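You operate a simulated robot arm through the tools that you are given. There is no shell and no other tool. Be economical: measure what you need, move in short steps, check, and stop when the job is done.

You run a simulated two-armed robot. Do the job below in one go: nothing can be reset, and whatever is moved stays where it is left.

JOB
Count the covers on the ledge of the tall shelf, then put as many of the alloy blocks from the ledge of the tall shelf on the top of the steel cabinet.

Only the result counts: the job must be done as asked and must still hold three seconds after the hand-in. Knocking over, shifting, dropping, spilling or breaking anything else fails it. A push-on lid holds only when it is set on centred and level and pressed home; a screw cap is set on level and turned clockwise until tight.

ROBOT AND FRAMES
Two 7-joint arms with two-finger parallel grippers on one trunk, on a base that drives. Base frame: it is fixed to the floor where the robot stands at the start and does not move with it; the origin is under the middle of the robot, x ahead of it, y to its left, z up. Readings come in mm, degrees, newtons and seconds.
The left shoulder is at the start at [70, 134, 1201], the right one opposite. Places, roughly: top of the steel cabinet [500, 1200, 1300]. Payload 1.57 kg a hand.
The tool frame of a hand sits at the grasp point between the pads (the TCP): z along the fingers, y along the line on which they close. The tips reach 30 mm beyond it. The gripper opens to 80 mm. The fingers are 17 mm wide and 12 mm thick; the gripper's body (40 by 82 mm) begins 80 mm behind the TCP.
Orientation is that of the tool frame in the base frame, as a unit quaternion [w, x, y, z]. With the fingers straight down and closing along the base's y, the tool's x points along the base's -x, its y along +y and its z along -z.

CONTROLS
- The arms move only by the tool step_arm. It takes "left_deltas", "right_deltas" or both (then of equal length, played together; a hand with none holds still); each is a list of rows, each an object (a shift or turn left out is 0, a gripper value left out holds the last) with "translation": the shift along the tool's x, y, z in mm, a list of three; "rotation": the turn, a rotation vector about the tool's x, y, z in degrees, a list of three. In form: [{"translation": [x, y, z], "rotation": [ax, ay, az]}, ...]. A call has 1 to 8 rows; each row is the pose to reach, as a shift and turn from the pose commanded when the call began, along the tool's axes at that moment. "left_claw" and "right_claw" are, for a hand that has rows, the closure in counts, from 0 (fully open) to 255 (shut), set as the call begins (left out, the last holds). Each row takes 0.2 s and may step no farther than 50 mm and 8.6 degrees from the row before; otherwise, or with a gripper value out of range, the whole call is refused. A pose out of reach is approached as far as the arm can. The call stops where the force on the tool passes 40 N (or 10 N more than at its start, if that is more) or the arm is blocked; 0.2 s more then pass. The fingers move at their own pace (about 153 mm/s each) and stop on an object; they squeeze with about 42 N. The grip force told is the motor's: it shows also when the fingers shut on nothing. Time passes only in rows, and 0.2 s behind the last, so rows that repeat a pose let the fingers close. The reply holds the time, the measured pose of the TCP, the force on the tool along the base axes, the opening and the grip force, in the units named above and with some noise.
- Cameras (640 x 400 px; columns grow to the right, rows downward): "scene" is now at [122.3, 47.6, 1431]; the picture's right is [0.53, -0.85, 0.00], its down [-0.49, -0.31, -0.82] and it looks along [0.69, 0.43, -0.58] (base axes); focal length 243 px, centre (320, 200). "left" rides on the left gripper at [72, 7, -122] in its tool frame; the picture's right is [-0.09, 1.00, 0.00], its down [-0.84, -0.08, -0.54] and it looks along [-0.54, -0.05, 0.84] (tool axes); focal length 238 px, centre (320, 200). "right" rides on the right gripper at [72, -7, -122] in its tool frame; the picture's right is [0.09, 1.00, 0.00], its down [-0.84, 0.08, -0.54] and it looks along [-0.54, 0.05, 0.84] (tool axes); focal length 238 px, centre (320, 200). There is no depth. A picture from a camera that has moved, and an enlarged one, comes with that camera's place and axes in the base frame and with its lens.
- get_image(camera): a new picture of that camera. No time passes.
- slide_trunk(by): slides the trunk up (or, below 0, down) by that many mm; the arms and the scene camera ride with it, the base frame stays. It gives what a move gives, with no picture.
- base_move(legs): drives the robot by 1 to 6 legs, each [ahead, left, turn to the left] in mm, mm and degrees, along the robot's own axes; the way and the turn of a leg run together, so that a leg with both is an arc; at most 1500 mm and 180 degrees a leg. The arms and the cameras ride along, it lands a little off, and it stops where it bumps. It gives what a move gives.
- aim_head(pan, tilt): turns the head with the scene camera to pan (to the left, within 86 degrees either way) and tilt (down, from -29 to 69), counted from straight ahead of the robot. It gives what a move gives.
- close_up(camera, box): a new picture of the part [left, top, right, bottom] of that camera's present view, enlarged. No time passes.
- hand_in(): hands the job in; it is judged then, once.

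Go step by step. Nothing tells you exact positions but the pictures and the camera data: compare them with the known pose of the tool, close in by small moves and look again before you grip or let go. The budget is 120 turns and 88 pictures, counting those below and the enlarged ones. Unless the task says otherwise, let go and move clear before handing in.

The tools are called after "Call:" as name(argument=value, ...) on one line, values as JSON. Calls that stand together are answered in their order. step_arm: Moves the arms, as the interface text tells. Its arguments: {"type":"object","properties":{"left_deltas":{"type":"array"},"left_claw":{"type":"number"},"right_deltas":{"type":"array"},"right_claw":{"type":"number"}},"required":[]} The other tools are called the same way: slide_trunk (by) slides the trunk up or down; base_move (legs) drives the base; aim_head (pan, tilt) turns the head that bears the scene camera; get_image (camera) takes a picture; close_up (camera, box) takes an enlarged picture of a part of a camera's view; hand_in () hands the job in.

At the start:

```text
clock: 0.0
left_position: [257.0, 292.8, 1208.0]
left_orientation: [0.0, 0.0, 1.0, 0.0]
left_wrist_force: [-0.3, 0.3, 0.3]
left_finger_gap: 80.1
left_gripper_force: 0.1
right_position: [385.6, 57.9, 1299.8]
right_orientation: [-0.001, 0.0, 1.0, 0.0]
right_wrist_force: [-0.1, -0.5, 0.6]
right_finger_gap: 80.1
right_gripper_force: 0.0
trunk travel left (down, up): [-775.0, 165.0]
robot x, y, heading: [2.3, -0.0, -0.4]
head pan, tilt: [32.1, 35.3]
```

scene: 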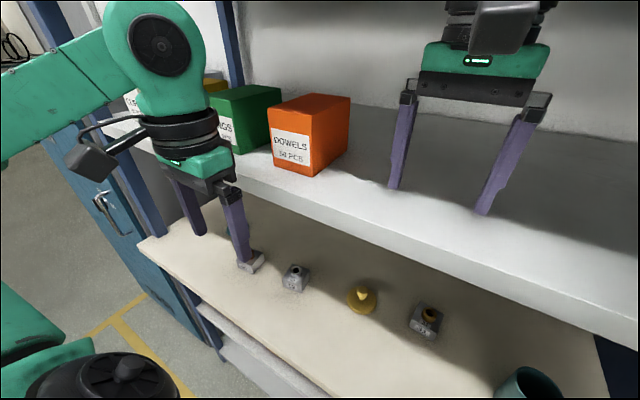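
right: 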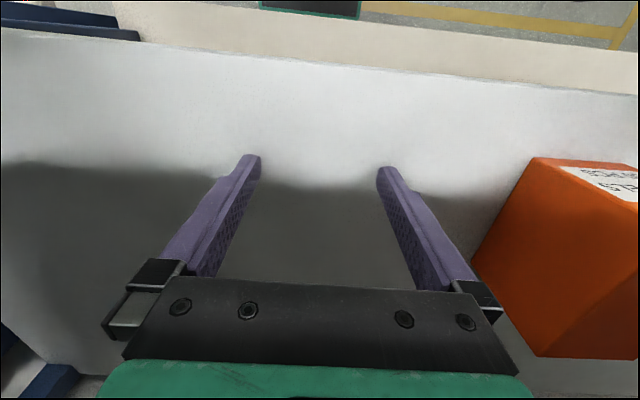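
left: 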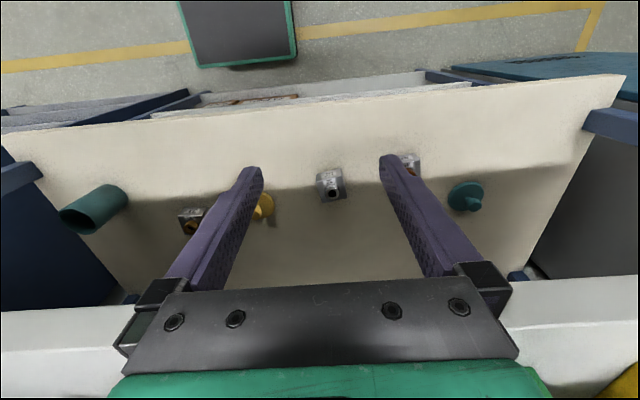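

I see a beige ledge with alloy blocks and knobbed covers below a white shelf. First I look closer to count everything on the ledge.

Call:
close_up(camera="scene", box=[140, 200, 460, 400])

Call:
close_up(camera="left", box=[0, 60, 640, 320])

Call:
aim_head(pan=0, tilt=50)

Call:
get_image(camera="scene")

Call:
aim_head(pan=75, tilt=20)

Call:
get_image(camera="scene")

```text
2.00 times, centred on (300, 300) of scene
camera zoom: at [122.3, 47.6, 1431.0], right [0.53, -0.85, 0.0], down [-0.49, -0.31, -0.82], along [0.69, 0.43, -0.58], focal length 486 px, centre (360, 0)
```

zoom: 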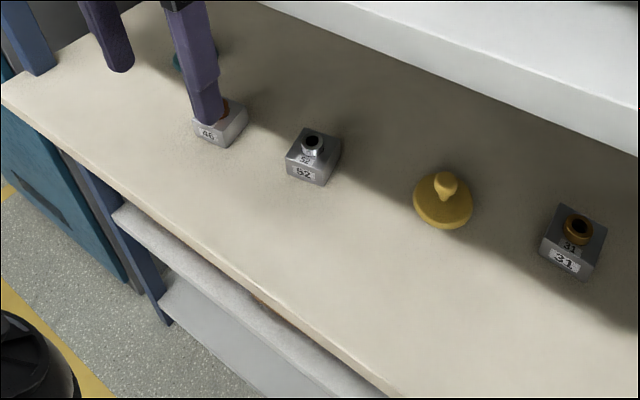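

```text
1.00 times, centred on (320, 190) of left
camera zoom: at [185.6, 299.8, 1329.0], right [0.09, 1.0, 0.0], down [0.84, -0.08, 0.54], along [0.54, -0.05, -0.84], focal length 238 px, centre (320, 210)
```

zoom: 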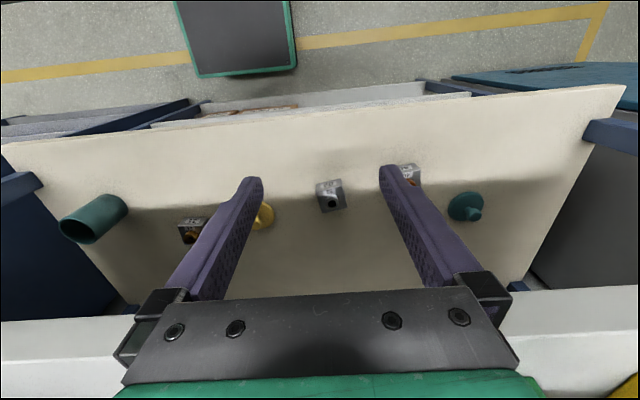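

```text
clock: 1.0
left_position: [259.2, 293.5, 1207.8]
left_orientation: [0.0, -0.001, 1.0, -0.001]
left_wrist_force: [-0.4, 0.3, 0.8]
left_finger_gap: 80.1
left_gripper_force: 0.0
right_position: [384.8, 58.1, 1300.1]
right_orientation: [0.0, -0.001, 1.0, 0.0]
right_wrist_force: [-0.1, 1.0, 0.1]
right_finger_gap: 80.1
right_gripper_force: 0.0
trunk travel left (down, up): [-775.0, 165.0]
robot x, y, heading: [-3.1, 0.7, -0.1]
head pan, tilt: [0.0, 50.0]
```

```text
82 pictures are left
camera scene: at [124.7, 1.0, 1409.8], right [0.0, -1.0, 0.0], down [-0.77, 0.0, -0.64], along [0.64, 0.0, -0.77], focal length 243 px, centre (320, 200)
```

scene: 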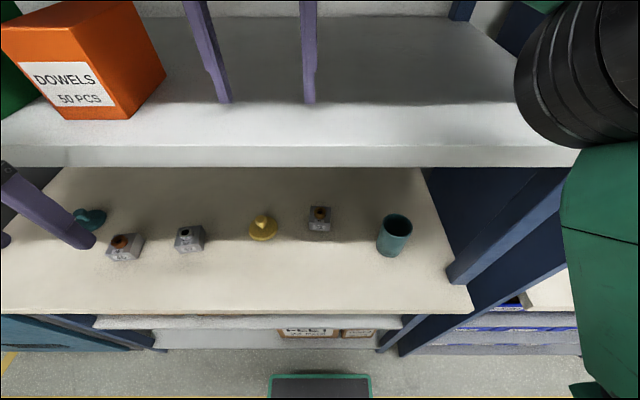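

```text
clock: 2.4
left_position: [259.1, 292.7, 1207.2]
left_orientation: [0.0, 0.0, 1.0, 0.0]
left_wrist_force: [-0.5, -0.5, -0.2]
left_finger_gap: 80.1
left_gripper_force: 0.1
right_position: [385.3, 57.9, 1301.0]
right_orientation: [0.0, -0.001, 1.0, 0.001]
right_wrist_force: [0.0, 0.3, 0.4]
right_finger_gap: 80.2
right_gripper_force: 0.0
trunk travel left (down, up): [-775.0, 165.0]
robot x, y, heading: [-2.3, -5.7, 0.1]
head pan, tilt: [75.0, 20.0]
```

```text
81 pictures are left
camera scene: at [72.0, 90.9, 1455.3], right [0.97, -0.26, 0.0], down [-0.09, -0.33, -0.94], along [0.24, 0.91, -0.34], focal length 243 px, centre (320, 200)
```

scene: 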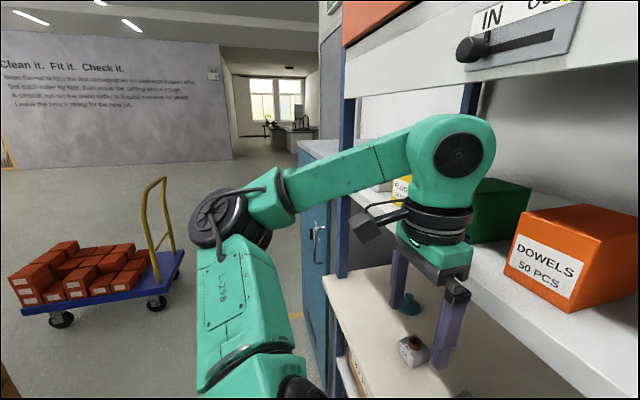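

On the ledge I see a teal cover, block 46, block 52, a yellow cover, block 31 and a teal cup. The white shelf hides the back of the ledge, so I raise the right hand, back off and look underneath it.

Call:
step_arm(right_deltas=[{"translation": [0, 0, -30]}])

Call:
base_move(legs=[[-250, 0, 0]])

Call:
slide_trunk(by=-300)

Call:
aim_head(pan=15, tilt=20)

Call:
get_image(camera="scene")

```text
clock: 2.8
left_position: [286.4, 279.4, 1199.5]
left_orientation: [-0.013, 0.0, 1.0, 0.006]
left_wrist_force: [-0.6, 0.7, -0.5]
left_finger_gap: 80.2
left_gripper_force: 0.1
right_position: [418.5, 42.2, 1307.9]
right_orientation: [-0.028, 0.0, 1.0, 0.002]
right_wrist_force: [0.0, -0.5, -0.3]
right_finger_gap: 79.9
right_gripper_force: 0.1
trunk travel left (down, up): [-775.0, 165.0]
robot x, y, heading: [3.6, -0.4, -0.1]
head pan, tilt: [75.0, 20.0]
```

```text
clock: 4.1
left_position: [165.3, 276.4, 1142.1]
left_orientation: [-0.235, 0.016, 0.971, -0.035]
left_wrist_force: [28.1, -19.0, -30.4]
left_finger_gap: 79.9
left_gripper_force: 0.1
right_position: [390.7, 75.1, 1292.8]
right_orientation: [-0.027, 0.077, 0.996, 0.035]
right_wrist_force: [71.8, -88.5, 482.9]
right_finger_gap: 80.1
right_gripper_force: 0.6
trunk travel left (down, up): [-775.0, 165.0]
robot x, y, heading: [-107.4, 8.1, -0.1]
head pan, tilt: [75.0, 20.0]
stopped in leg 1: the robot was blocked; the commanded pose is now the measured one
```

```text
clock: 4.4
left_position: [178.8, 245.9, 1126.5]
left_orientation: [-0.189, 0.008, 0.972, -0.137]
left_wrist_force: [148.4, 57.2, -30.7]
left_finger_gap: 28.0
left_gripper_force: 0.0
right_position: [361.6, 104.5, 1306.5]
right_orientation: [-0.061, 0.058, 0.992, 0.092]
right_wrist_force: [-0.2, -0.3, -0.9]
right_finger_gap: 80.0
right_gripper_force: 0.0
trunk travel left (down, up): [-773.0, 167.0]
robot x, y, heading: [-103.3, 1.8, 1.1]
head pan, tilt: [75.0, 20.0]
stopped: the arm was blocked; the commanded pose is now the measured one
```

```text
clock: 5.7
left_position: [129.6, 165.2, 1137.0]
left_orientation: [-0.159, -0.149, 0.963, -0.159]
left_wrist_force: [113.9, 85.9, -45.0]
left_finger_gap: 34.2
left_gripper_force: 0.0
right_position: [358.1, 88.4, 1328.0]
right_orientation: [-0.03, -0.103, 0.99, 0.095]
right_wrist_force: [0.1, -0.5, -1.3]
right_finger_gap: 80.3
right_gripper_force: 0.0
trunk travel left (down, up): [-773.0, 167.0]
robot x, y, heading: [-50.5, -148.6, 22.2]
head pan, tilt: [15.0, 20.0]
```

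```text
80 pictures are left
camera scene: at [252.1, 24.5, 1434.3], right [0.6, -0.8, -0.02], down [-0.39, -0.27, -0.88], along [0.7, 0.54, -0.48], focal length 243 px, centre (320, 200)
```

scene: 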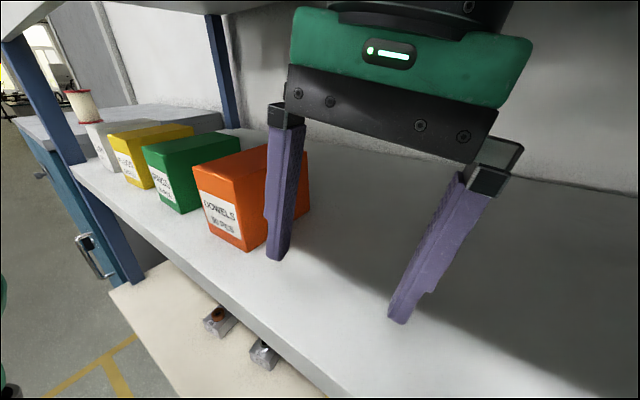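

Something blocked: the right arm probably hit the shelf above when I raised it, and the left hand now reports contact. I look around before moving anything else.

Call:
get_image(camera="left")

Call:
get_image(camera="right")

Call:
aim_head(pan=30, tilt=65)

Call:
get_image(camera="scene")

```text
79 pictures are left
camera left: at [93.8, 198.7, 1269.1], right [-0.25, 0.92, -0.29], down [0.92, 0.32, 0.21], along [0.29, -0.22, -0.93], focal length 238 px, centre (320, 200)
```

left: 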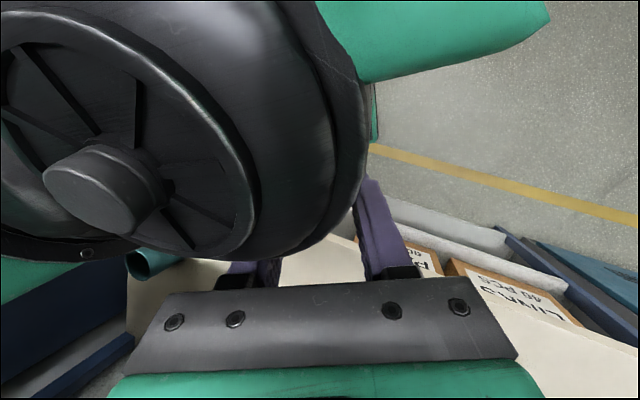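

```text
78 pictures are left
camera right: at [299.0, 45.1, 1449.5], right [-0.29, 0.94, 0.2], down [0.84, 0.15, 0.51], along [0.45, 0.32, -0.84], focal length 238 px, centre (320, 200)
```

right: 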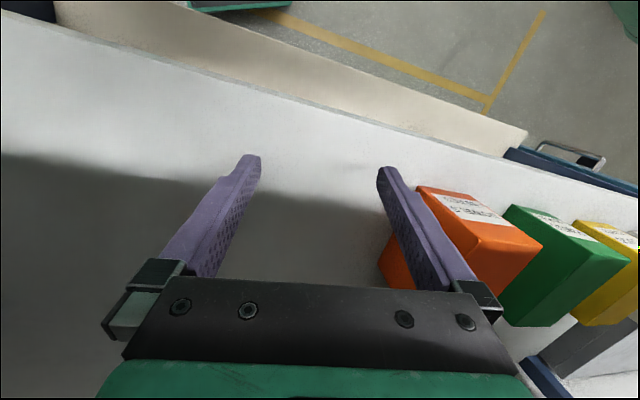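

```text
clock: 6.8
left_position: [154.9, 185.5, 1134.6]
left_orientation: [-0.172, -0.099, 0.968, -0.151]
left_wrist_force: [119.9, 69.2, -49.3]
left_finger_gap: 36.8
left_gripper_force: 0.2
right_position: [359.5, 87.9, 1328.7]
right_orientation: [-0.028, -0.081, 0.991, 0.098]
right_wrist_force: [0.4, 0.0, 0.3]
right_finger_gap: 80.1
right_gripper_force: 0.0
trunk travel left (down, up): [-773.0, 167.0]
robot x, y, heading: [-71.8, -115.2, 16.2]
head pan, tilt: [30.0, 65.0]
```

```text
77 pictures are left
camera scene: at [220.2, 24.8, 1375.1], right [0.72, -0.69, -0.07], down [-0.68, -0.68, -0.29], along [0.15, 0.25, -0.96], focal length 243 px, centre (320, 200)
```

scene: 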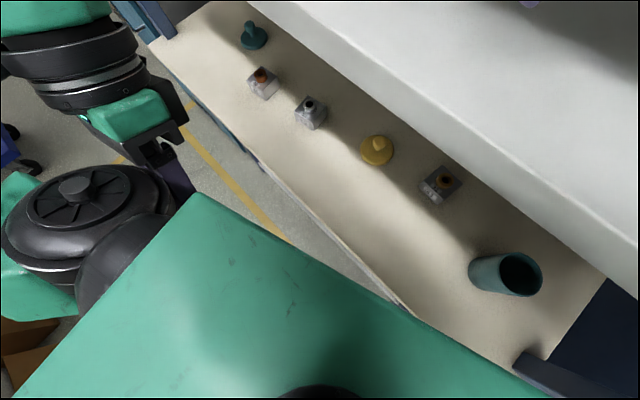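

The ledge objects are still in place, but the robot is being pushed by some contact. I look at both arms to see what is caught.

Call:
aim_head(pan=-25, tilt=0)

Call:
get_image(camera="scene")

Call:
aim_head(pan=70, tilt=45)

Call:
get_image(camera="scene")

```text
clock: 8.2
left_position: [132.5, 166.1, 1135.9]
left_orientation: [-0.161, -0.15, 0.963, -0.154]
left_wrist_force: [112.1, 80.0, -51.0]
left_finger_gap: 39.0
left_gripper_force: 0.0
right_position: [359.7, 86.1, 1328.6]
right_orientation: [-0.027, -0.101, 0.99, 0.094]
right_wrist_force: [0.3, -0.5, -0.2]
right_finger_gap: 79.8
right_gripper_force: 0.0
trunk travel left (down, up): [-773.0, 167.0]
robot x, y, heading: [-53.9, -145.5, 21.6]
head pan, tilt: [-25.0, 0.0]
```

```text
76 pictures are left
camera scene: at [273.6, -31.1, 1462.8], right [-0.01, -1.0, 0.07], down [-0.18, -0.07, -0.98], along [0.98, -0.02, -0.18], focal length 243 px, centre (320, 200)
```

scene: 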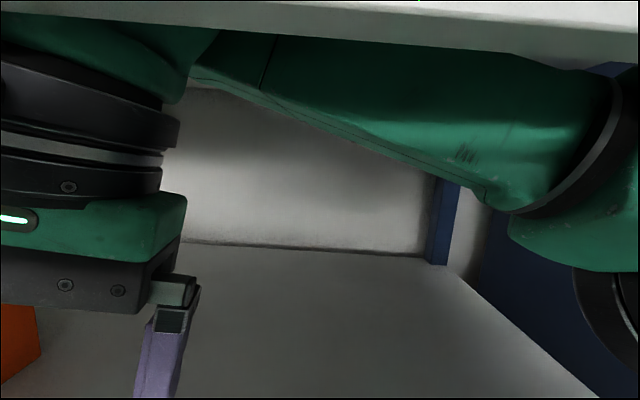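

```text
clock: 9.9
left_position: [149.0, 176.7, 1134.9]
left_orientation: [-0.169, -0.121, 0.966, -0.153]
left_wrist_force: [112.9, 66.3, -59.5]
left_finger_gap: 40.9
left_gripper_force: 0.0
right_position: [358.1, 87.2, 1329.1]
right_orientation: [-0.03, -0.103, 0.989, 0.099]
right_wrist_force: [0.2, -0.2, 0.4]
right_finger_gap: 80.0
right_gripper_force: 0.0
trunk travel left (down, up): [-773.0, 167.0]
robot x, y, heading: [-65.6, -130.5, 18.3]
head pan, tilt: [70.0, 45.0]
```

```text
75 pictures are left
camera scene: at [186.8, 55.6, 1403.5], right [0.99, -0.03, -0.14], down [-0.11, -0.75, -0.65], along [-0.09, 0.66, -0.75], focal length 243 px, centre (320, 200)
```

scene: 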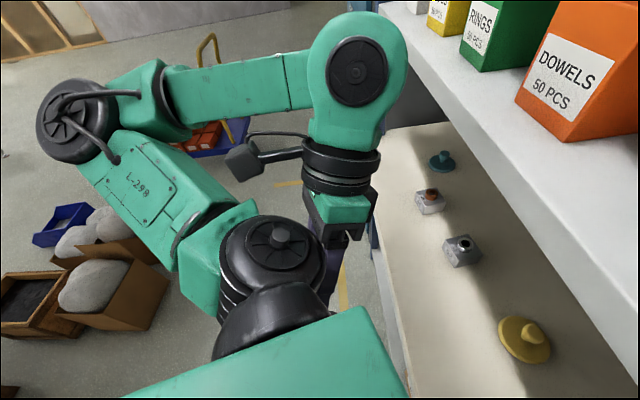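

The right forearm is wedged under the upper shelf, which has tipped and turned the robot, and the left fingers press on the left shoulder. I lower the right hand a little and move the left hand away from the shoulder.

Call:
step_arm(right_deltas=[{"translation": [0, 0, 10]}, {"translation": [0, 0, 20]}, {"translation": [0, 0, 20]}], left_deltas=[{"translation": [-12, 7, -14]}, {"translation": [-24, 14, -28]}, {"translation": [-36, 20, -43]}])

Call:
get_image(camera="scene")

```text
clock: 10.2
left_position: [152.1, 187.0, 1142.7]
left_orientation: [-0.103, -0.155, 0.955, -0.233]
left_wrist_force: [90.0, 62.2, -65.4]
left_finger_gap: 37.2
left_gripper_force: 0.0
right_position: [340.5, 86.1, 1330.5]
right_orientation: [-0.076, -0.024, 0.99, 0.119]
right_wrist_force: [25.7, 94.7, 57.0]
right_finger_gap: 80.2
right_gripper_force: 0.2
trunk travel left (down, up): [-773.0, 167.0]
robot x, y, heading: [-57.5, -134.3, 19.8]
head pan, tilt: [70.0, 45.0]
stopped in row 1 (left hand): the arm was blocked; the commanded pose is now the measured one
```

```text
74 pictures are left
camera scene: at [192.2, 74.3, 1399.1], right [0.98, -0.12, -0.13], down [-0.18, -0.78, -0.6], along [-0.03, 0.62, -0.79], focal length 243 px, centre (320, 200)
```

scene: 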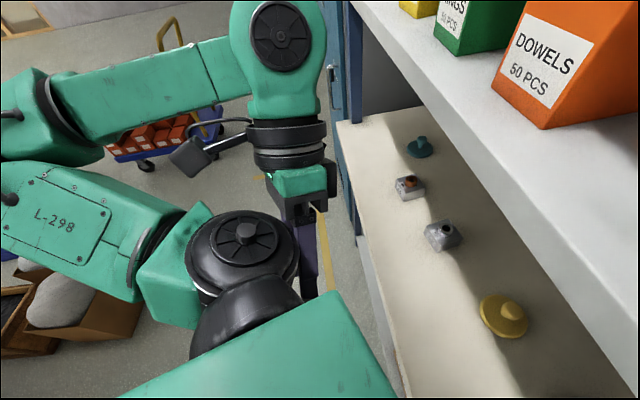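

The left hand is still tight against the shoulder and the right now shows contact. I check the right camera while easing the left hand forward.

Call:
get_image(camera="right")

Call:
step_arm(left_deltas=[{"translation": [-15, 0, -5]}, {"translation": [-30, 0, -10]}, {"translation": [-45, 0, -15]}])

Call:
aim_head(pan=-30, tilt=-10)

Call:
get_image(camera="scene")

```text
73 pictures are left
camera right: at [288.4, 47.5, 1456.7], right [-0.12, 0.96, 0.25], down [0.91, 0.0, 0.42], along [0.4, 0.28, -0.87], focal length 238 px, centre (320, 200)
```

right: 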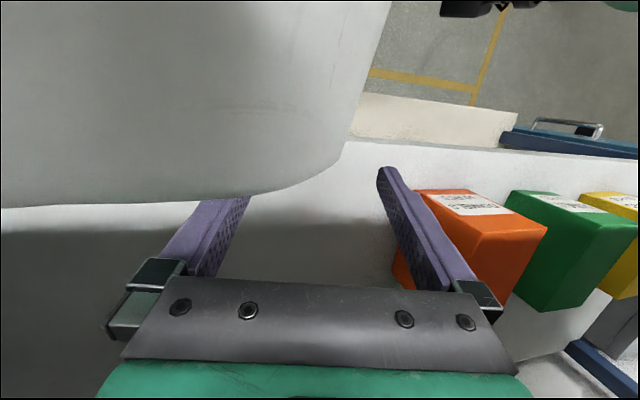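

```text
clock: 10.6
left_position: [159.4, 214.6, 1149.0]
left_orientation: [-0.039, -0.147, 0.938, -0.312]
left_wrist_force: [92.9, 27.9, -75.7]
left_finger_gap: 47.4
left_gripper_force: 0.1
right_position: [327.4, 96.3, 1335.3]
right_orientation: [-0.126, 0.06, 0.981, 0.131]
right_wrist_force: [142.2, -8.8, -22.9]
right_finger_gap: 80.0
right_gripper_force: 0.0
trunk travel left (down, up): [-773.0, 167.0]
robot x, y, heading: [-44.1, -114.9, 20.5]
head pan, tilt: [70.0, 45.0]
stopped in row 1 (left hand): the force on the tool passed its limit (the readings are from after the stop); the commanded pose is now the measured one
```

```text
clock: 12.3
left_position: [185.4, 228.6, 1147.3]
left_orientation: [-0.054, -0.113, 0.938, -0.324]
left_wrist_force: [91.2, 41.1, -65.5]
left_finger_gap: 38.0
left_gripper_force: 0.1
right_position: [326.8, 102.5, 1336.8]
right_orientation: [-0.13, 0.068, 0.978, 0.145]
right_wrist_force: [145.2, -72.5, 152.8]
right_finger_gap: 80.1
right_gripper_force: 0.0
trunk travel left (down, up): [-773.0, 167.0]
robot x, y, heading: [-60.7, -83.2, 16.2]
head pan, tilt: [-30.0, -10.0]
```

```text
72 pictures are left
camera scene: at [213.9, 139.8, 1412.7], right [0.98, -0.14, -0.14], down [-0.2, -0.6, -0.78], along [0.03, 0.79, -0.61], focal length 243 px, centre (320, 200)
```

scene: 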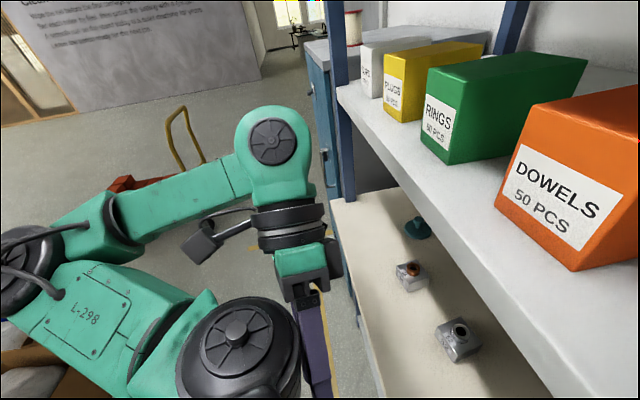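

The white dome in the right view is my own head, which the right hand blocks from turning while the torso leans. I return the head command to where it physically is, then lower the trunk slightly to unload the wedge.

Call:
aim_head(pan=75, tilt=35)

Call:
slide_trunk(by=-15)

Call:
get_image(camera="right")

Call:
get_image(camera="scene")

```text
clock: 14.1
left_position: [194.1, 223.6, 1152.9]
left_orientation: [-0.055, -0.105, 0.937, -0.328]
left_wrist_force: [93.0, 52.5, -56.9]
left_finger_gap: 33.8
left_gripper_force: 0.0
right_position: [328.9, 97.1, 1335.2]
right_orientation: [-0.124, 0.066, 0.98, 0.141]
right_wrist_force: [30.9, 3.9, 11.8]
right_finger_gap: 79.8
right_gripper_force: 0.0
trunk travel left (down, up): [-773.0, 167.0]
robot x, y, heading: [-61.7, -74.1, 15.8]
head pan, tilt: [75.0, 35.0]
```

```text
clock: 14.5
left_position: [178.6, 259.5, 1165.5]
left_orientation: [0.055, -0.13, 0.927, -0.349]
left_wrist_force: [104.2, 9.4, -79.0]
left_finger_gap: 45.8
left_gripper_force: 0.0
right_position: [298.9, 107.2, 1335.9]
right_orientation: [-0.225, 0.135, 0.955, 0.136]
right_wrist_force: [108.8, 70.5, -100.0]
right_finger_gap: 79.9
right_gripper_force: 0.0
trunk travel left (down, up): [-770.0, 170.0]
robot x, y, heading: [-32.3, -51.5, 18.0]
head pan, tilt: [75.0, 35.0]
stopped: the arm was blocked; the commanded pose is now the measured one
```

```text
71 pictures are left
camera right: at [282.4, 77.4, 1473.6], right [0.24, 0.94, 0.24], down [0.96, -0.27, 0.09], along [0.15, 0.21, -0.97], focal length 238 px, centre (320, 200)
```

right: 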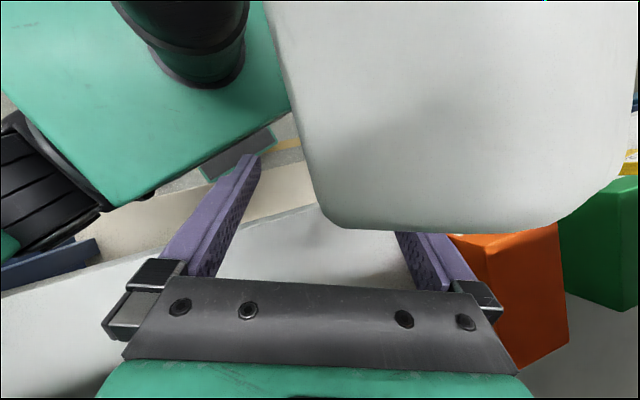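

```text
70 pictures are left
camera scene: at [185.0, 160.7, 1420.0], right [0.99, 0.05, -0.13], down [-0.07, -0.64, -0.77], along [-0.12, 0.77, -0.63], focal length 243 px, centre (320, 200)
```

scene: 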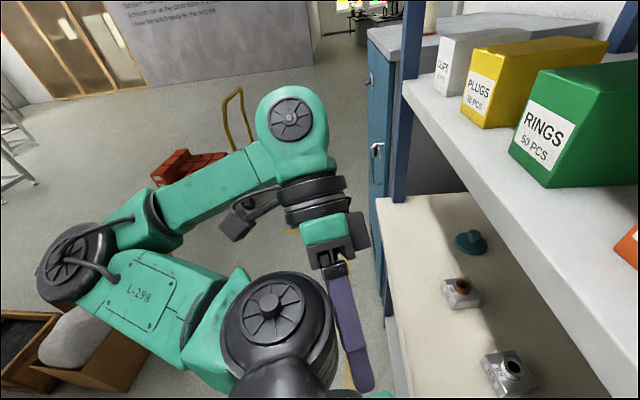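

Progress: each relaxation frees things a little. I move both hands forward in their own -x direction, away from head and shoulder.

Call:
step_arm(left_deltas=[{"translation": [-20, 0, 0]}, {"translation": [-40, 0, 0]}, {"translation": [-60, 0, 0]}], right_deltas=[{"translation": [-12, 0, 0]}, {"translation": [-24, 0, 0]}, {"translation": [-30, 0, 0]}])

Call:
step_arm(left_deltas=[{"translation": [-20, 0, 0]}, {"translation": [-40, 0, 0]}, {"translation": [-60, 0, 0]}])

Call:
get_image(camera="left")

```text
clock: 14.8
left_position: [180.6, 291.9, 1188.6]
left_orientation: [0.15, -0.11, 0.921, -0.342]
left_wrist_force: [98.5, 48.6, -30.5]
left_finger_gap: 37.1
left_gripper_force: 0.1
right_position: [277.2, 119.0, 1339.3]
right_orientation: [-0.287, 0.208, 0.923, 0.15]
right_wrist_force: [4.4, 30.3, -52.0]
right_finger_gap: 79.8
right_gripper_force: 0.0
trunk travel left (down, up): [-770.0, 170.0]
robot x, y, heading: [0.3, 8.9, 17.6]
head pan, tilt: [75.0, 35.0]
stopped in row 1 (left hand): the arm was blocked; the commanded pose is now the measured one
```

```text
clock: 15.1
left_position: [216.8, 315.0, 1230.7]
left_orientation: [0.255, -0.085, 0.892, -0.363]
left_wrist_force: [76.3, 172.0, 33.6]
left_finger_gap: 66.5
left_gripper_force: 0.0
right_position: [263.7, 131.0, 1346.8]
right_orientation: [-0.353, 0.268, 0.882, 0.158]
right_wrist_force: [7.3, -59.3, -34.2]
right_finger_gap: 56.1
right_gripper_force: 0.0
trunk travel left (down, up): [-770.0, 170.0]
robot x, y, heading: [0.1, 62.5, 12.3]
head pan, tilt: [75.0, 35.0]
stopped in row 1 (left hand): the arm was blocked; the commanded pose is now the measured one
```

```text
69 pictures are left
camera left: at [91.7, 370.3, 1271.1], right [0.11, 0.75, -0.65], down [0.43, 0.55, 0.71], along [0.89, -0.36, -0.26], focal length 238 px, centre (320, 200)
```

left: 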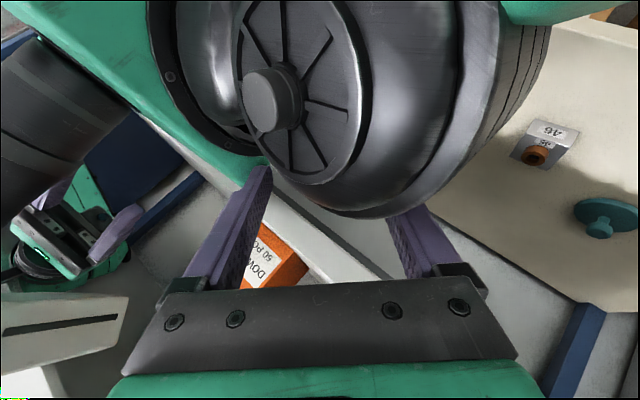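

The dome of my left shoulder now sits between the left fingers; I check the scene camera for the torso's attitude.

Call:
get_image(camera="scene")

Call:
get_image(camera="right")

```text
68 pictures are left
camera scene: at [209.3, 228.1, 1425.8], right [0.99, -0.05, -0.11], down [-0.12, -0.61, -0.78], along [-0.02, 0.79, -0.61], focal length 243 px, centre (320, 200)
```

scene: 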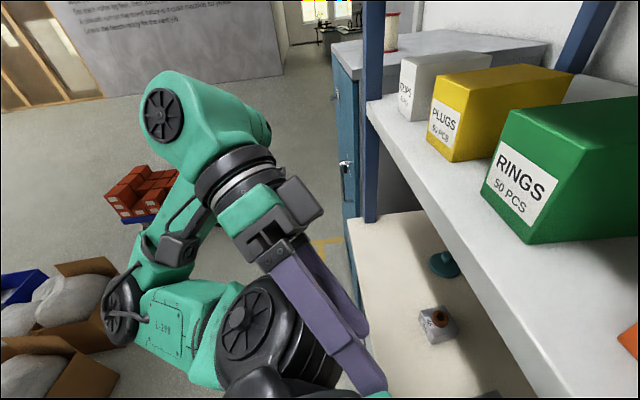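

```text
67 pictures are left
camera right: at [281.8, 95.9, 1483.1], right [0.53, 0.84, 0.15], down [0.85, -0.49, -0.2], along [-0.09, 0.24, -0.97], focal length 238 px, centre (320, 200)
```

right: 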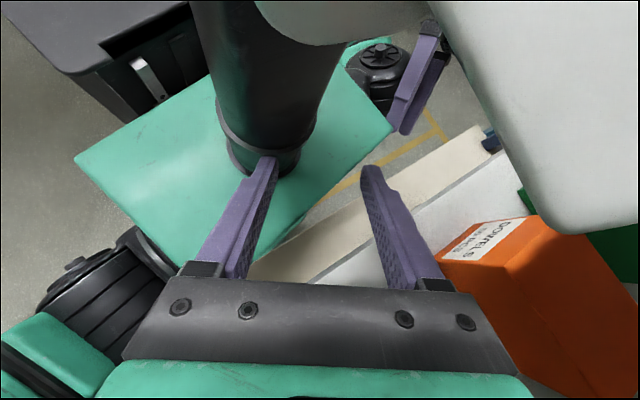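

The right hand sits over my own deck beside the neck, while its forearm presses the upper shelf and tips me forward. I move the right hand away from the neck, forward and down, watching the forces.

Call:
step_arm(right_deltas=[{"translation": [-15, 0, 0]}, {"translation": [-30, 0, 0]}, {"translation": [-45, 0, 0]}])

Call:
get_image(camera="right")

```text
clock: 15.4
left_position: [173.0, 334.8, 1236.4]
left_orientation: [0.383, -0.111, 0.87, -0.291]
left_wrist_force: [92.6, 76.5, 39.5]
left_finger_gap: 69.7
left_gripper_force: 0.1
right_position: [226.5, 138.9, 1333.3]
right_orientation: [-0.414, 0.319, 0.84, 0.146]
right_wrist_force: [180.9, -116.1, -10.7]
right_finger_gap: 47.2
right_gripper_force: 0.0
trunk travel left (down, up): [-770.0, 170.0]
robot x, y, heading: [38.0, 96.0, 14.8]
head pan, tilt: [75.0, 35.0]
stopped in row 1 (right hand): the force on the tool passed its limit (the readings are from after the stop); the commanded pose is now the measured one
```

```text
66 pictures are left
camera right: at [263.1, 102.1, 1464.8], right [0.61, 0.79, 0.05], down [0.76, -0.56, -0.33], along [-0.23, 0.24, -0.94], focal length 238 px, centre (320, 200)
```

right: 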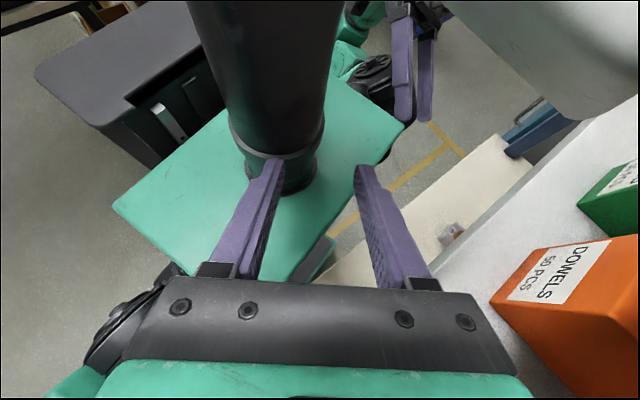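

The base keeps being pushed by the trapped right arm. I use the left camera, which now looks toward the right arm, to see where it is caught.

Call:
get_image(camera="left")

Call:
get_image(camera="scene")

```text
65 pictures are left
camera left: at [33.9, 363.0, 1255.2], right [0.09, 0.84, -0.53], down [0.17, 0.51, 0.84], along [0.98, -0.17, -0.1], focal length 238 px, centre (320, 200)
```

left: 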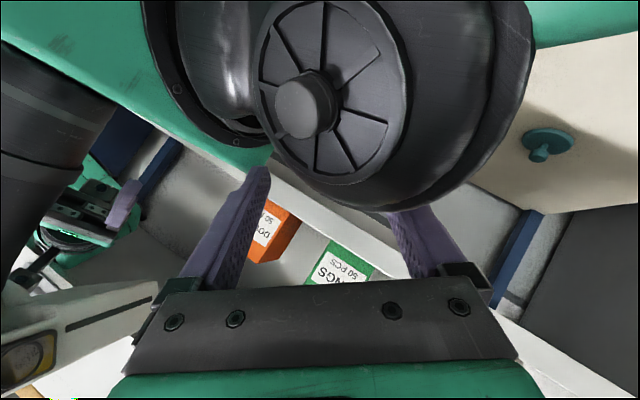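

```text
64 pictures are left
camera scene: at [168.9, 242.0, 1417.7], right [1.0, -0.01, -0.06], down [-0.06, -0.6, -0.8], along [-0.03, 0.8, -0.6], focal length 243 px, centre (320, 200)
```

scene: 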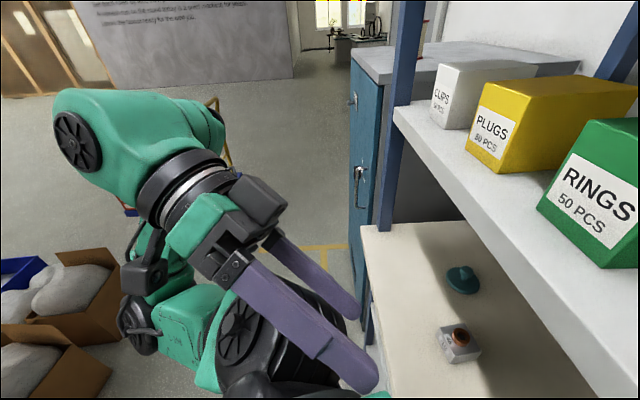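

The lean is easing. The left hand feels a push along its own -x, so I back it off up and outward in small rows.

Call:
step_arm(left_deltas=[{"translation": [-10, 0, -10]}, {"translation": [-20, 0, -20]}, {"translation": [-30, 0, -30]}, {"translation": [-40, 0, -40]}])

Call:
step_arm(left_deltas=[{"translation": [-10, 0, -10]}, {"translation": [-20, 0, -20]}, {"translation": [-30, 0, -30]}, {"translation": [-40, 0, -40]}])

Call:
get_image(camera="scene")

```text
clock: 15.7
left_position: [115.0, 326.4, 1255.8]
left_orientation: [0.464, -0.096, 0.832, -0.287]
left_wrist_force: [16.7, 64.6, 106.4]
left_finger_gap: 79.2
left_gripper_force: 0.1
right_position: [192.0, 142.6, 1325.4]
right_orientation: [-0.451, 0.342, 0.815, 0.122]
right_wrist_force: [62.3, 61.3, 28.2]
right_finger_gap: 0.0
right_gripper_force: 0.0
trunk travel left (down, up): [-770.0, 170.0]
robot x, y, heading: [53.4, 97.3, 16.9]
head pan, tilt: [75.0, 35.0]
stopped in row 1 (right hand): the force on the tool passed its limit (the readings are from after the stop); the commanded pose is now the measured one
```

```text
clock: 16.7
left_position: [139.1, 363.0, 1285.1]
left_orientation: [0.397, -0.114, 0.865, -0.286]
left_wrist_force: [0.4, -0.4, -0.5]
left_finger_gap: 79.8
left_gripper_force: 0.1
right_position: [207.9, 135.4, 1326.2]
right_orientation: [-0.423, 0.322, 0.838, 0.121]
right_wrist_force: [42.0, -15.5, 15.7]
right_finger_gap: 65.1
right_gripper_force: 0.1
trunk travel left (down, up): [-770.0, 170.0]
robot x, y, heading: [46.5, 93.0, 16.1]
head pan, tilt: [75.0, 35.0]
```

```text
63 pictures are left
camera scene: at [139.4, 236.5, 1418.4], right [1.0, 0.01, -0.04], down [-0.03, -0.6, -0.8], along [-0.03, 0.8, -0.6], focal length 243 px, centre (320, 200)
```

scene: 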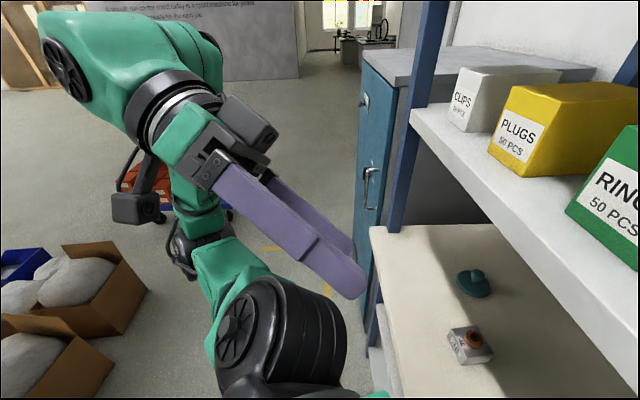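

The left hand is free and the lean is nearly gone. Now I check the right hand.

Call:
get_image(camera="right")

Call:
get_image(camera="left")

```text
62 pictures are left
camera right: at [249.3, 105.2, 1458.2], right [0.6, 0.8, 0.0], down [0.76, -0.56, -0.33], along [-0.26, 0.2, -0.94], focal length 238 px, centre (320, 200)
```

right: 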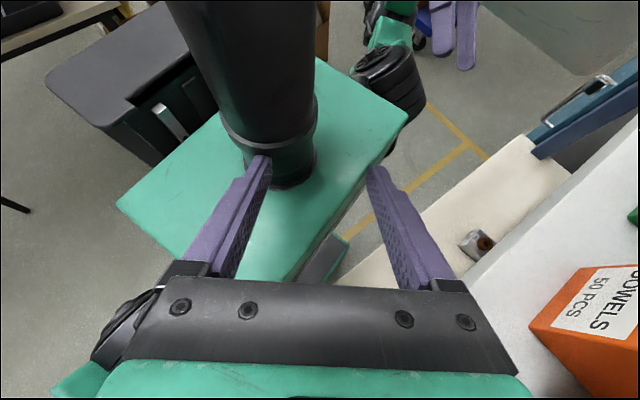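

```text
61 pictures are left
camera left: at [-0.2, 388.4, 1298.3], right [0.09, 0.85, -0.52], down [0.14, 0.51, 0.85], along [0.99, -0.15, -0.07], focal length 238 px, centre (320, 200)
```

left: 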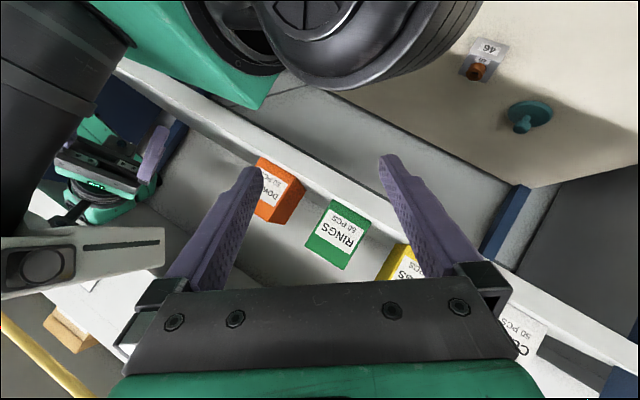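

One right finger presses my neck. I shift the right hand sideways and slightly back to clear it, then look again.

Call:
step_arm(right_deltas=[{"translation": [-4, 8, -6]}, {"translation": [-8, 16, -12]}, {"translation": [-10, 24, -16]}])

Call:
get_image(camera="right")

```text
clock: 17.5
left_position: [127.4, 355.3, 1288.1]
left_orientation: [0.401, -0.103, 0.864, -0.285]
left_wrist_force: [-0.1, 0.4, 0.4]
left_finger_gap: 79.9
left_gripper_force: 0.0
right_position: [214.4, 131.4, 1320.6]
right_orientation: [-0.408, 0.319, 0.848, 0.114]
right_wrist_force: [0.0, -0.7, -0.1]
right_finger_gap: 80.0
right_gripper_force: 0.1
trunk travel left (down, up): [-770.0, 170.0]
robot x, y, heading: [38.0, 99.2, 15.2]
head pan, tilt: [75.0, 35.0]
```

```text
60 pictures are left
camera right: at [251.6, 103.7, 1454.8], right [0.59, 0.81, 0.0], down [0.77, -0.56, -0.3], along [-0.24, 0.18, -0.95], focal length 238 px, centre (320, 200)
```

right: 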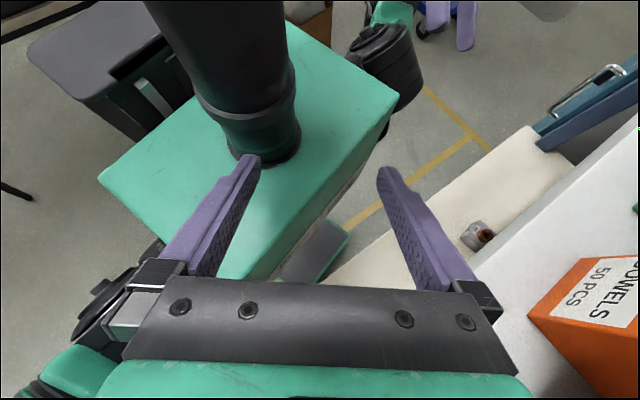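

Both hands are free of contact. I turn the head carefully to see the right forearm relative to the upper shelf.

Call:
aim_head(pan=5, tilt=-5)

Call:
get_image(camera="scene")

```text
clock: 18.9
left_position: [119.3, 357.4, 1286.8]
left_orientation: [0.404, -0.101, 0.863, -0.288]
left_wrist_force: [-0.7, 0.3, -0.2]
left_finger_gap: 79.9
left_gripper_force: 0.0
right_position: [215.7, 135.8, 1325.2]
right_orientation: [-0.417, 0.331, 0.837, 0.122]
right_wrist_force: [35.5, -63.8, 36.9]
right_finger_gap: 80.0
right_gripper_force: 0.1
trunk travel left (down, up): [-770.0, 170.0]
robot x, y, heading: [41.5, 95.1, 15.1]
head pan, tilt: [5.0, -5.0]
```

```text
59 pictures are left
camera scene: at [178.4, 204.7, 1479.0], right [0.7, -0.71, 0.0], down [0.0, 0.0, -1.0], along [0.71, 0.7, 0.0], focal length 243 px, centre (320, 200)
```

scene: 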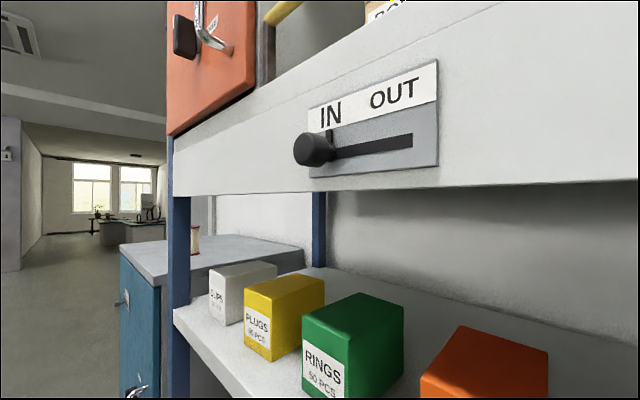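

The robot is upright again and the IN/OUT lever is unchanged. I turn the head back left off the hand, then back away from the shelf in a short test move.

Call:
aim_head(pan=60, tilt=30)

Call:
base_move(legs=[[-40, 0, 0]])

Call:
get_image(camera="scene")

```text
clock: 20.1
left_position: [131.6, 354.5, 1289.4]
left_orientation: [0.401, -0.102, 0.864, -0.285]
left_wrist_force: [-0.6, -0.1, 0.0]
left_finger_gap: 80.1
left_gripper_force: 0.0
right_position: [216.0, 130.1, 1322.8]
right_orientation: [-0.408, 0.317, 0.848, 0.117]
right_wrist_force: [0.9, 0.2, 0.5]
right_finger_gap: 79.7
right_gripper_force: 0.0
trunk travel left (down, up): [-770.0, 170.0]
robot x, y, heading: [39.2, 97.6, 15.0]
head pan, tilt: [60.0, 30.0]
```

```text
clock: 21.0
left_position: [77.4, 330.6, 1285.2]
left_orientation: [0.415, -0.148, 0.856, -0.269]
left_wrist_force: [1.0, 0.6, -0.3]
left_finger_gap: 80.0
left_gripper_force: 0.1
right_position: [205.4, 123.2, 1330.4]
right_orientation: [-0.434, 0.302, 0.843, 0.099]
right_wrist_force: [-0.5, 0.3, -0.1]
right_finger_gap: 79.8
right_gripper_force: 0.0
trunk travel left (down, up): [-770.0, 170.0]
robot x, y, heading: [16.6, 59.3, 20.8]
head pan, tilt: [60.0, 30.0]
```

```text
58 pictures are left
camera scene: at [116.0, 208.0, 1426.6], right [0.99, -0.16, -0.02], down [-0.1, -0.52, -0.85], along [0.12, 0.84, -0.53], focal length 243 px, centre (320, 200)
```

scene: 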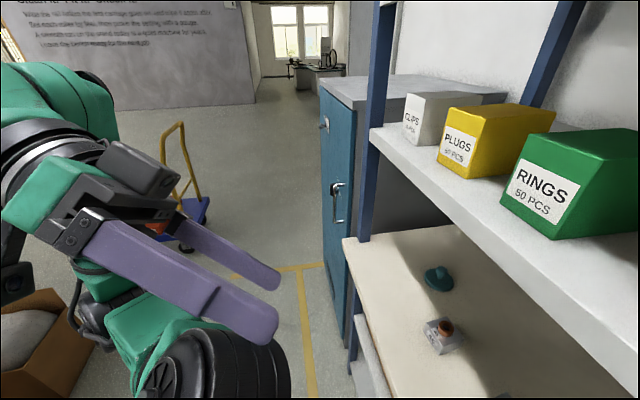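

Backing up still turns me left, so the right elbow is caught inside the bay against the underside of the upper shelf. I lower the trunk a little, since both hands are free of contact.

Call:
slide_trunk(by=-40)

Call:
aim_head(pan=60, tilt=30)

Call:
get_image(camera="scene")

Call:
get_image(camera="right")

```text
clock: 21.8
left_position: [36.5, 293.9, 1261.1]
left_orientation: [0.441, -0.165, 0.846, -0.248]
left_wrist_force: [2.5, 2.6, -1.0]
left_finger_gap: 80.3
left_gripper_force: 0.0
right_position: [157.5, 102.6, 1287.9]
right_orientation: [-0.386, 0.257, 0.884, 0.054]
right_wrist_force: [23.2, -27.7, 4.4]
right_finger_gap: 80.1
right_gripper_force: 0.0
trunk travel left (down, up): [-730.0, 210.0]
robot x, y, heading: [39.6, 44.2, 24.7]
head pan, tilt: [60.0, 30.0]
```

```text
clock: 22.4
left_position: [43.6, 303.5, 1262.0]
left_orientation: [0.438, -0.163, 0.847, -0.251]
left_wrist_force: [-0.8, 1.0, 0.1]
left_finger_gap: 79.9
left_gripper_force: 0.0
right_position: [165.0, 110.8, 1292.7]
right_orientation: [-0.398, 0.269, 0.875, 0.066]
right_wrist_force: [-0.3, -0.6, 1.1]
right_finger_gap: 79.8
right_gripper_force: 0.0
trunk travel left (down, up): [-730.0, 210.0]
robot x, y, heading: [37.8, 49.6, 24.2]
head pan, tilt: [60.0, 30.0]
```

```text
57 pictures are left
camera scene: at [82.4, 180.6, 1402.4], right [0.99, -0.1, 0.01], down [-0.05, -0.51, -0.86], along [0.09, 0.85, -0.51], focal length 243 px, centre (320, 200)
```

scene: 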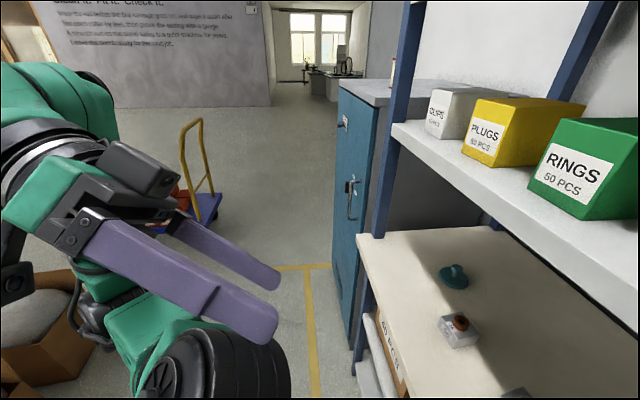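

```text
56 pictures are left
camera right: at [203.4, 97.1, 1428.1], right [0.47, 0.88, -0.03], down [0.85, -0.46, -0.25], along [-0.24, 0.09, -0.97], focal length 238 px, centre (320, 200)
```

right: 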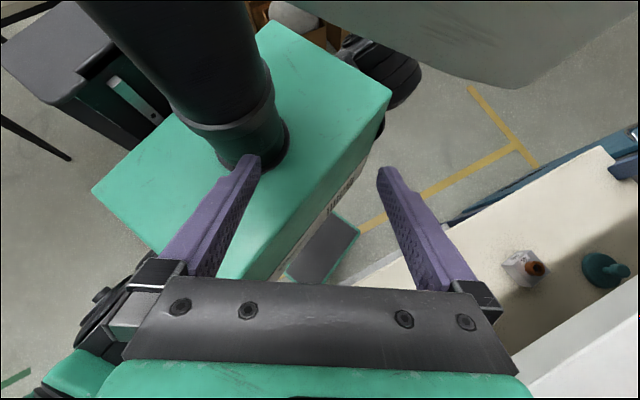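

I am upright with no force on either hand after lowering. I test another short backward move, straight away from the shelf.

Call:
base_move(legs=[[-40, 17, 0]])

Call:
get_image(camera="right")

```text
clock: 23.3
left_position: [40.5, 300.3, 1267.9]
left_orientation: [0.427, -0.167, 0.854, -0.248]
left_wrist_force: [2.0, 2.0, 0.0]
left_finger_gap: 80.0
left_gripper_force: 0.1
right_position: [161.6, 111.6, 1292.1]
right_orientation: [-0.407, 0.271, 0.87, 0.057]
right_wrist_force: [29.8, 1.2, 0.9]
right_finger_gap: 79.9
right_gripper_force: 0.1
trunk travel left (down, up): [-730.0, 210.0]
robot x, y, heading: [4.7, 49.4, 24.0]
head pan, tilt: [60.0, 30.0]
```

```text
55 pictures are left
camera right: at [202.5, 98.9, 1427.1], right [0.47, 0.88, -0.05], down [0.84, -0.46, -0.27], along [-0.26, 0.08, -0.96], focal length 238 px, centre (320, 200)
```

right: 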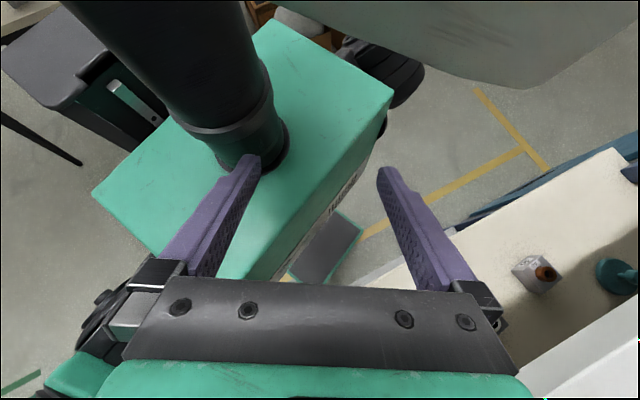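

The hands stayed while the base moved, so the elbow is still hooked. I drive forward to give slack, then swing the right hand's wrist out of the bay by turning it about the vertical.

Call:
base_move(legs=[[40, -17, 0]])

Call:
step_arm(right_deltas=[{"translation": [-4.2, -0.6, -4.6], "rotation": [-5.5, 0.9, 4.9]}, {"translation": [-8.4, -1.2, -9.2], "rotation": [-11, 1.8, 9.8]}, {"translation": [-12.6, -1.8, -13.8], "rotation": [-16.5, 2.7, 14.7]}, {"translation": [-16.8, -2.4, -18.4], "rotation": [-22, 3.6, 19.6]}])

Call:
get_image(camera="right")

```text
clock: 23.9
left_position: [15.8, 284.7, 1257.9]
left_orientation: [0.439, -0.178, 0.847, -0.241]
left_wrist_force: [-0.3, 1.2, -0.4]
left_finger_gap: 79.8
left_gripper_force: 0.1
right_position: [147.4, 106.9, 1284.0]
right_orientation: [-0.398, 0.265, 0.877, 0.043]
right_wrist_force: [67.1, -28.0, -0.4]
right_finger_gap: 80.0
right_gripper_force: 0.1
trunk travel left (down, up): [-730.0, 210.0]
robot x, y, heading: [16.5, 37.3, 26.3]
head pan, tilt: [60.0, 30.0]
stopped in leg 1: the force on the tool passed its limit (the readings are from after the stop); the commanded pose is now the measured one
```

```text
clock: 24.2
left_position: [12.8, 283.3, 1256.8]
left_orientation: [0.441, -0.18, 0.846, -0.241]
left_wrist_force: [0.6, 0.0, 0.0]
left_finger_gap: 79.9
left_gripper_force: 0.0
right_position: [145.8, 108.9, 1284.6]
right_orientation: [-0.395, 0.279, 0.874, 0.046]
right_wrist_force: [68.8, -27.0, 1.0]
right_finger_gap: 80.1
right_gripper_force: 0.1
trunk travel left (down, up): [-730.0, 210.0]
robot x, y, heading: [18.9, 31.5, 26.5]
head pan, tilt: [60.0, 30.0]
stopped in row 1 (right hand): the force on the tool passed its limit (the readings are from after the stop); the commanded pose is now the measured one
```

```text
54 pictures are left
camera right: at [184.3, 99.5, 1421.2], right [0.47, 0.88, -0.07], down [0.85, -0.48, -0.24], along [-0.24, 0.05, -0.97], focal length 238 px, centre (320, 200)
```

right: 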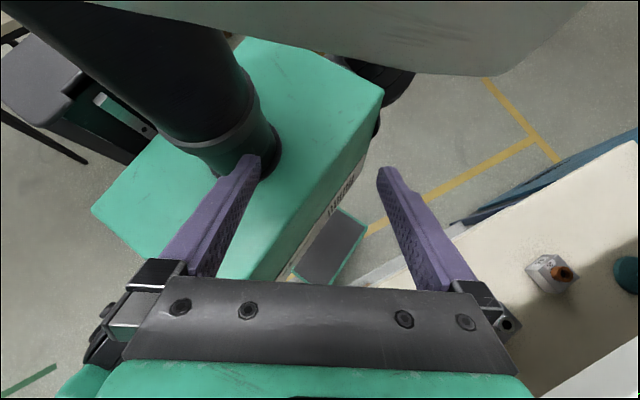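

The right hand presses my neck/head again; I translate it straight away from them first, without turning.

Call:
step_arm(right_deltas=[{"translation": [-9, 3, -11]}, {"translation": [-18, 5, -22]}, {"translation": [-27, 8, -32]}, {"translation": [-36, 11, -43]}])

Call:
aim_head(pan=80, tilt=-25)

Call:
get_image(camera="right")

```text
clock: 25.3
left_position: [48.7, 238.7, 1217.4]
left_orientation: [0.371, -0.097, 0.868, -0.317]
left_wrist_force: [-55.1, 166.8, 85.1]
left_finger_gap: 80.6
left_gripper_force: 0.1
right_position: [136.3, 23.1, 1249.4]
right_orientation: [-0.289, 0.2, 0.934, -0.06]
right_wrist_force: [100.8, 35.0, 46.0]
right_finger_gap: 80.5
right_gripper_force: 1.0
trunk travel left (down, up): [-730.0, 210.0]
robot x, y, heading: [47.1, -28.0, 17.9]
head pan, tilt: [60.0, 30.0]
stopped in row 4 (left hand): the arm was blocked; the commanded pose is now the measured one
```

```text
clock: 26.5
left_position: [52.5, 231.6, 1218.2]
left_orientation: [0.363, -0.086, 0.872, -0.318]
left_wrist_force: [-41.8, 167.6, 92.7]
left_finger_gap: 80.5
left_gripper_force: 0.1
right_position: [135.6, 15.1, 1247.2]
right_orientation: [-0.294, 0.21, 0.931, -0.057]
right_wrist_force: [108.0, 24.9, 38.6]
right_finger_gap: 79.9
right_gripper_force: 0.5
trunk travel left (down, up): [-730.0, 210.0]
robot x, y, heading: [30.2, -29.9, 16.4]
head pan, tilt: [80.0, -25.0]
```

```text
53 pictures are left
camera right: at [149.8, 38.0, 1387.3], right [0.29, 0.94, -0.18], down [0.96, -0.29, -0.01], along [-0.06, -0.17, -0.98], focal length 238 px, centre (320, 200)
```

right: 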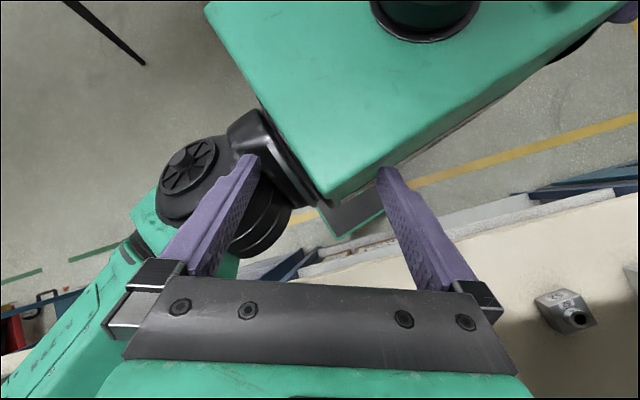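

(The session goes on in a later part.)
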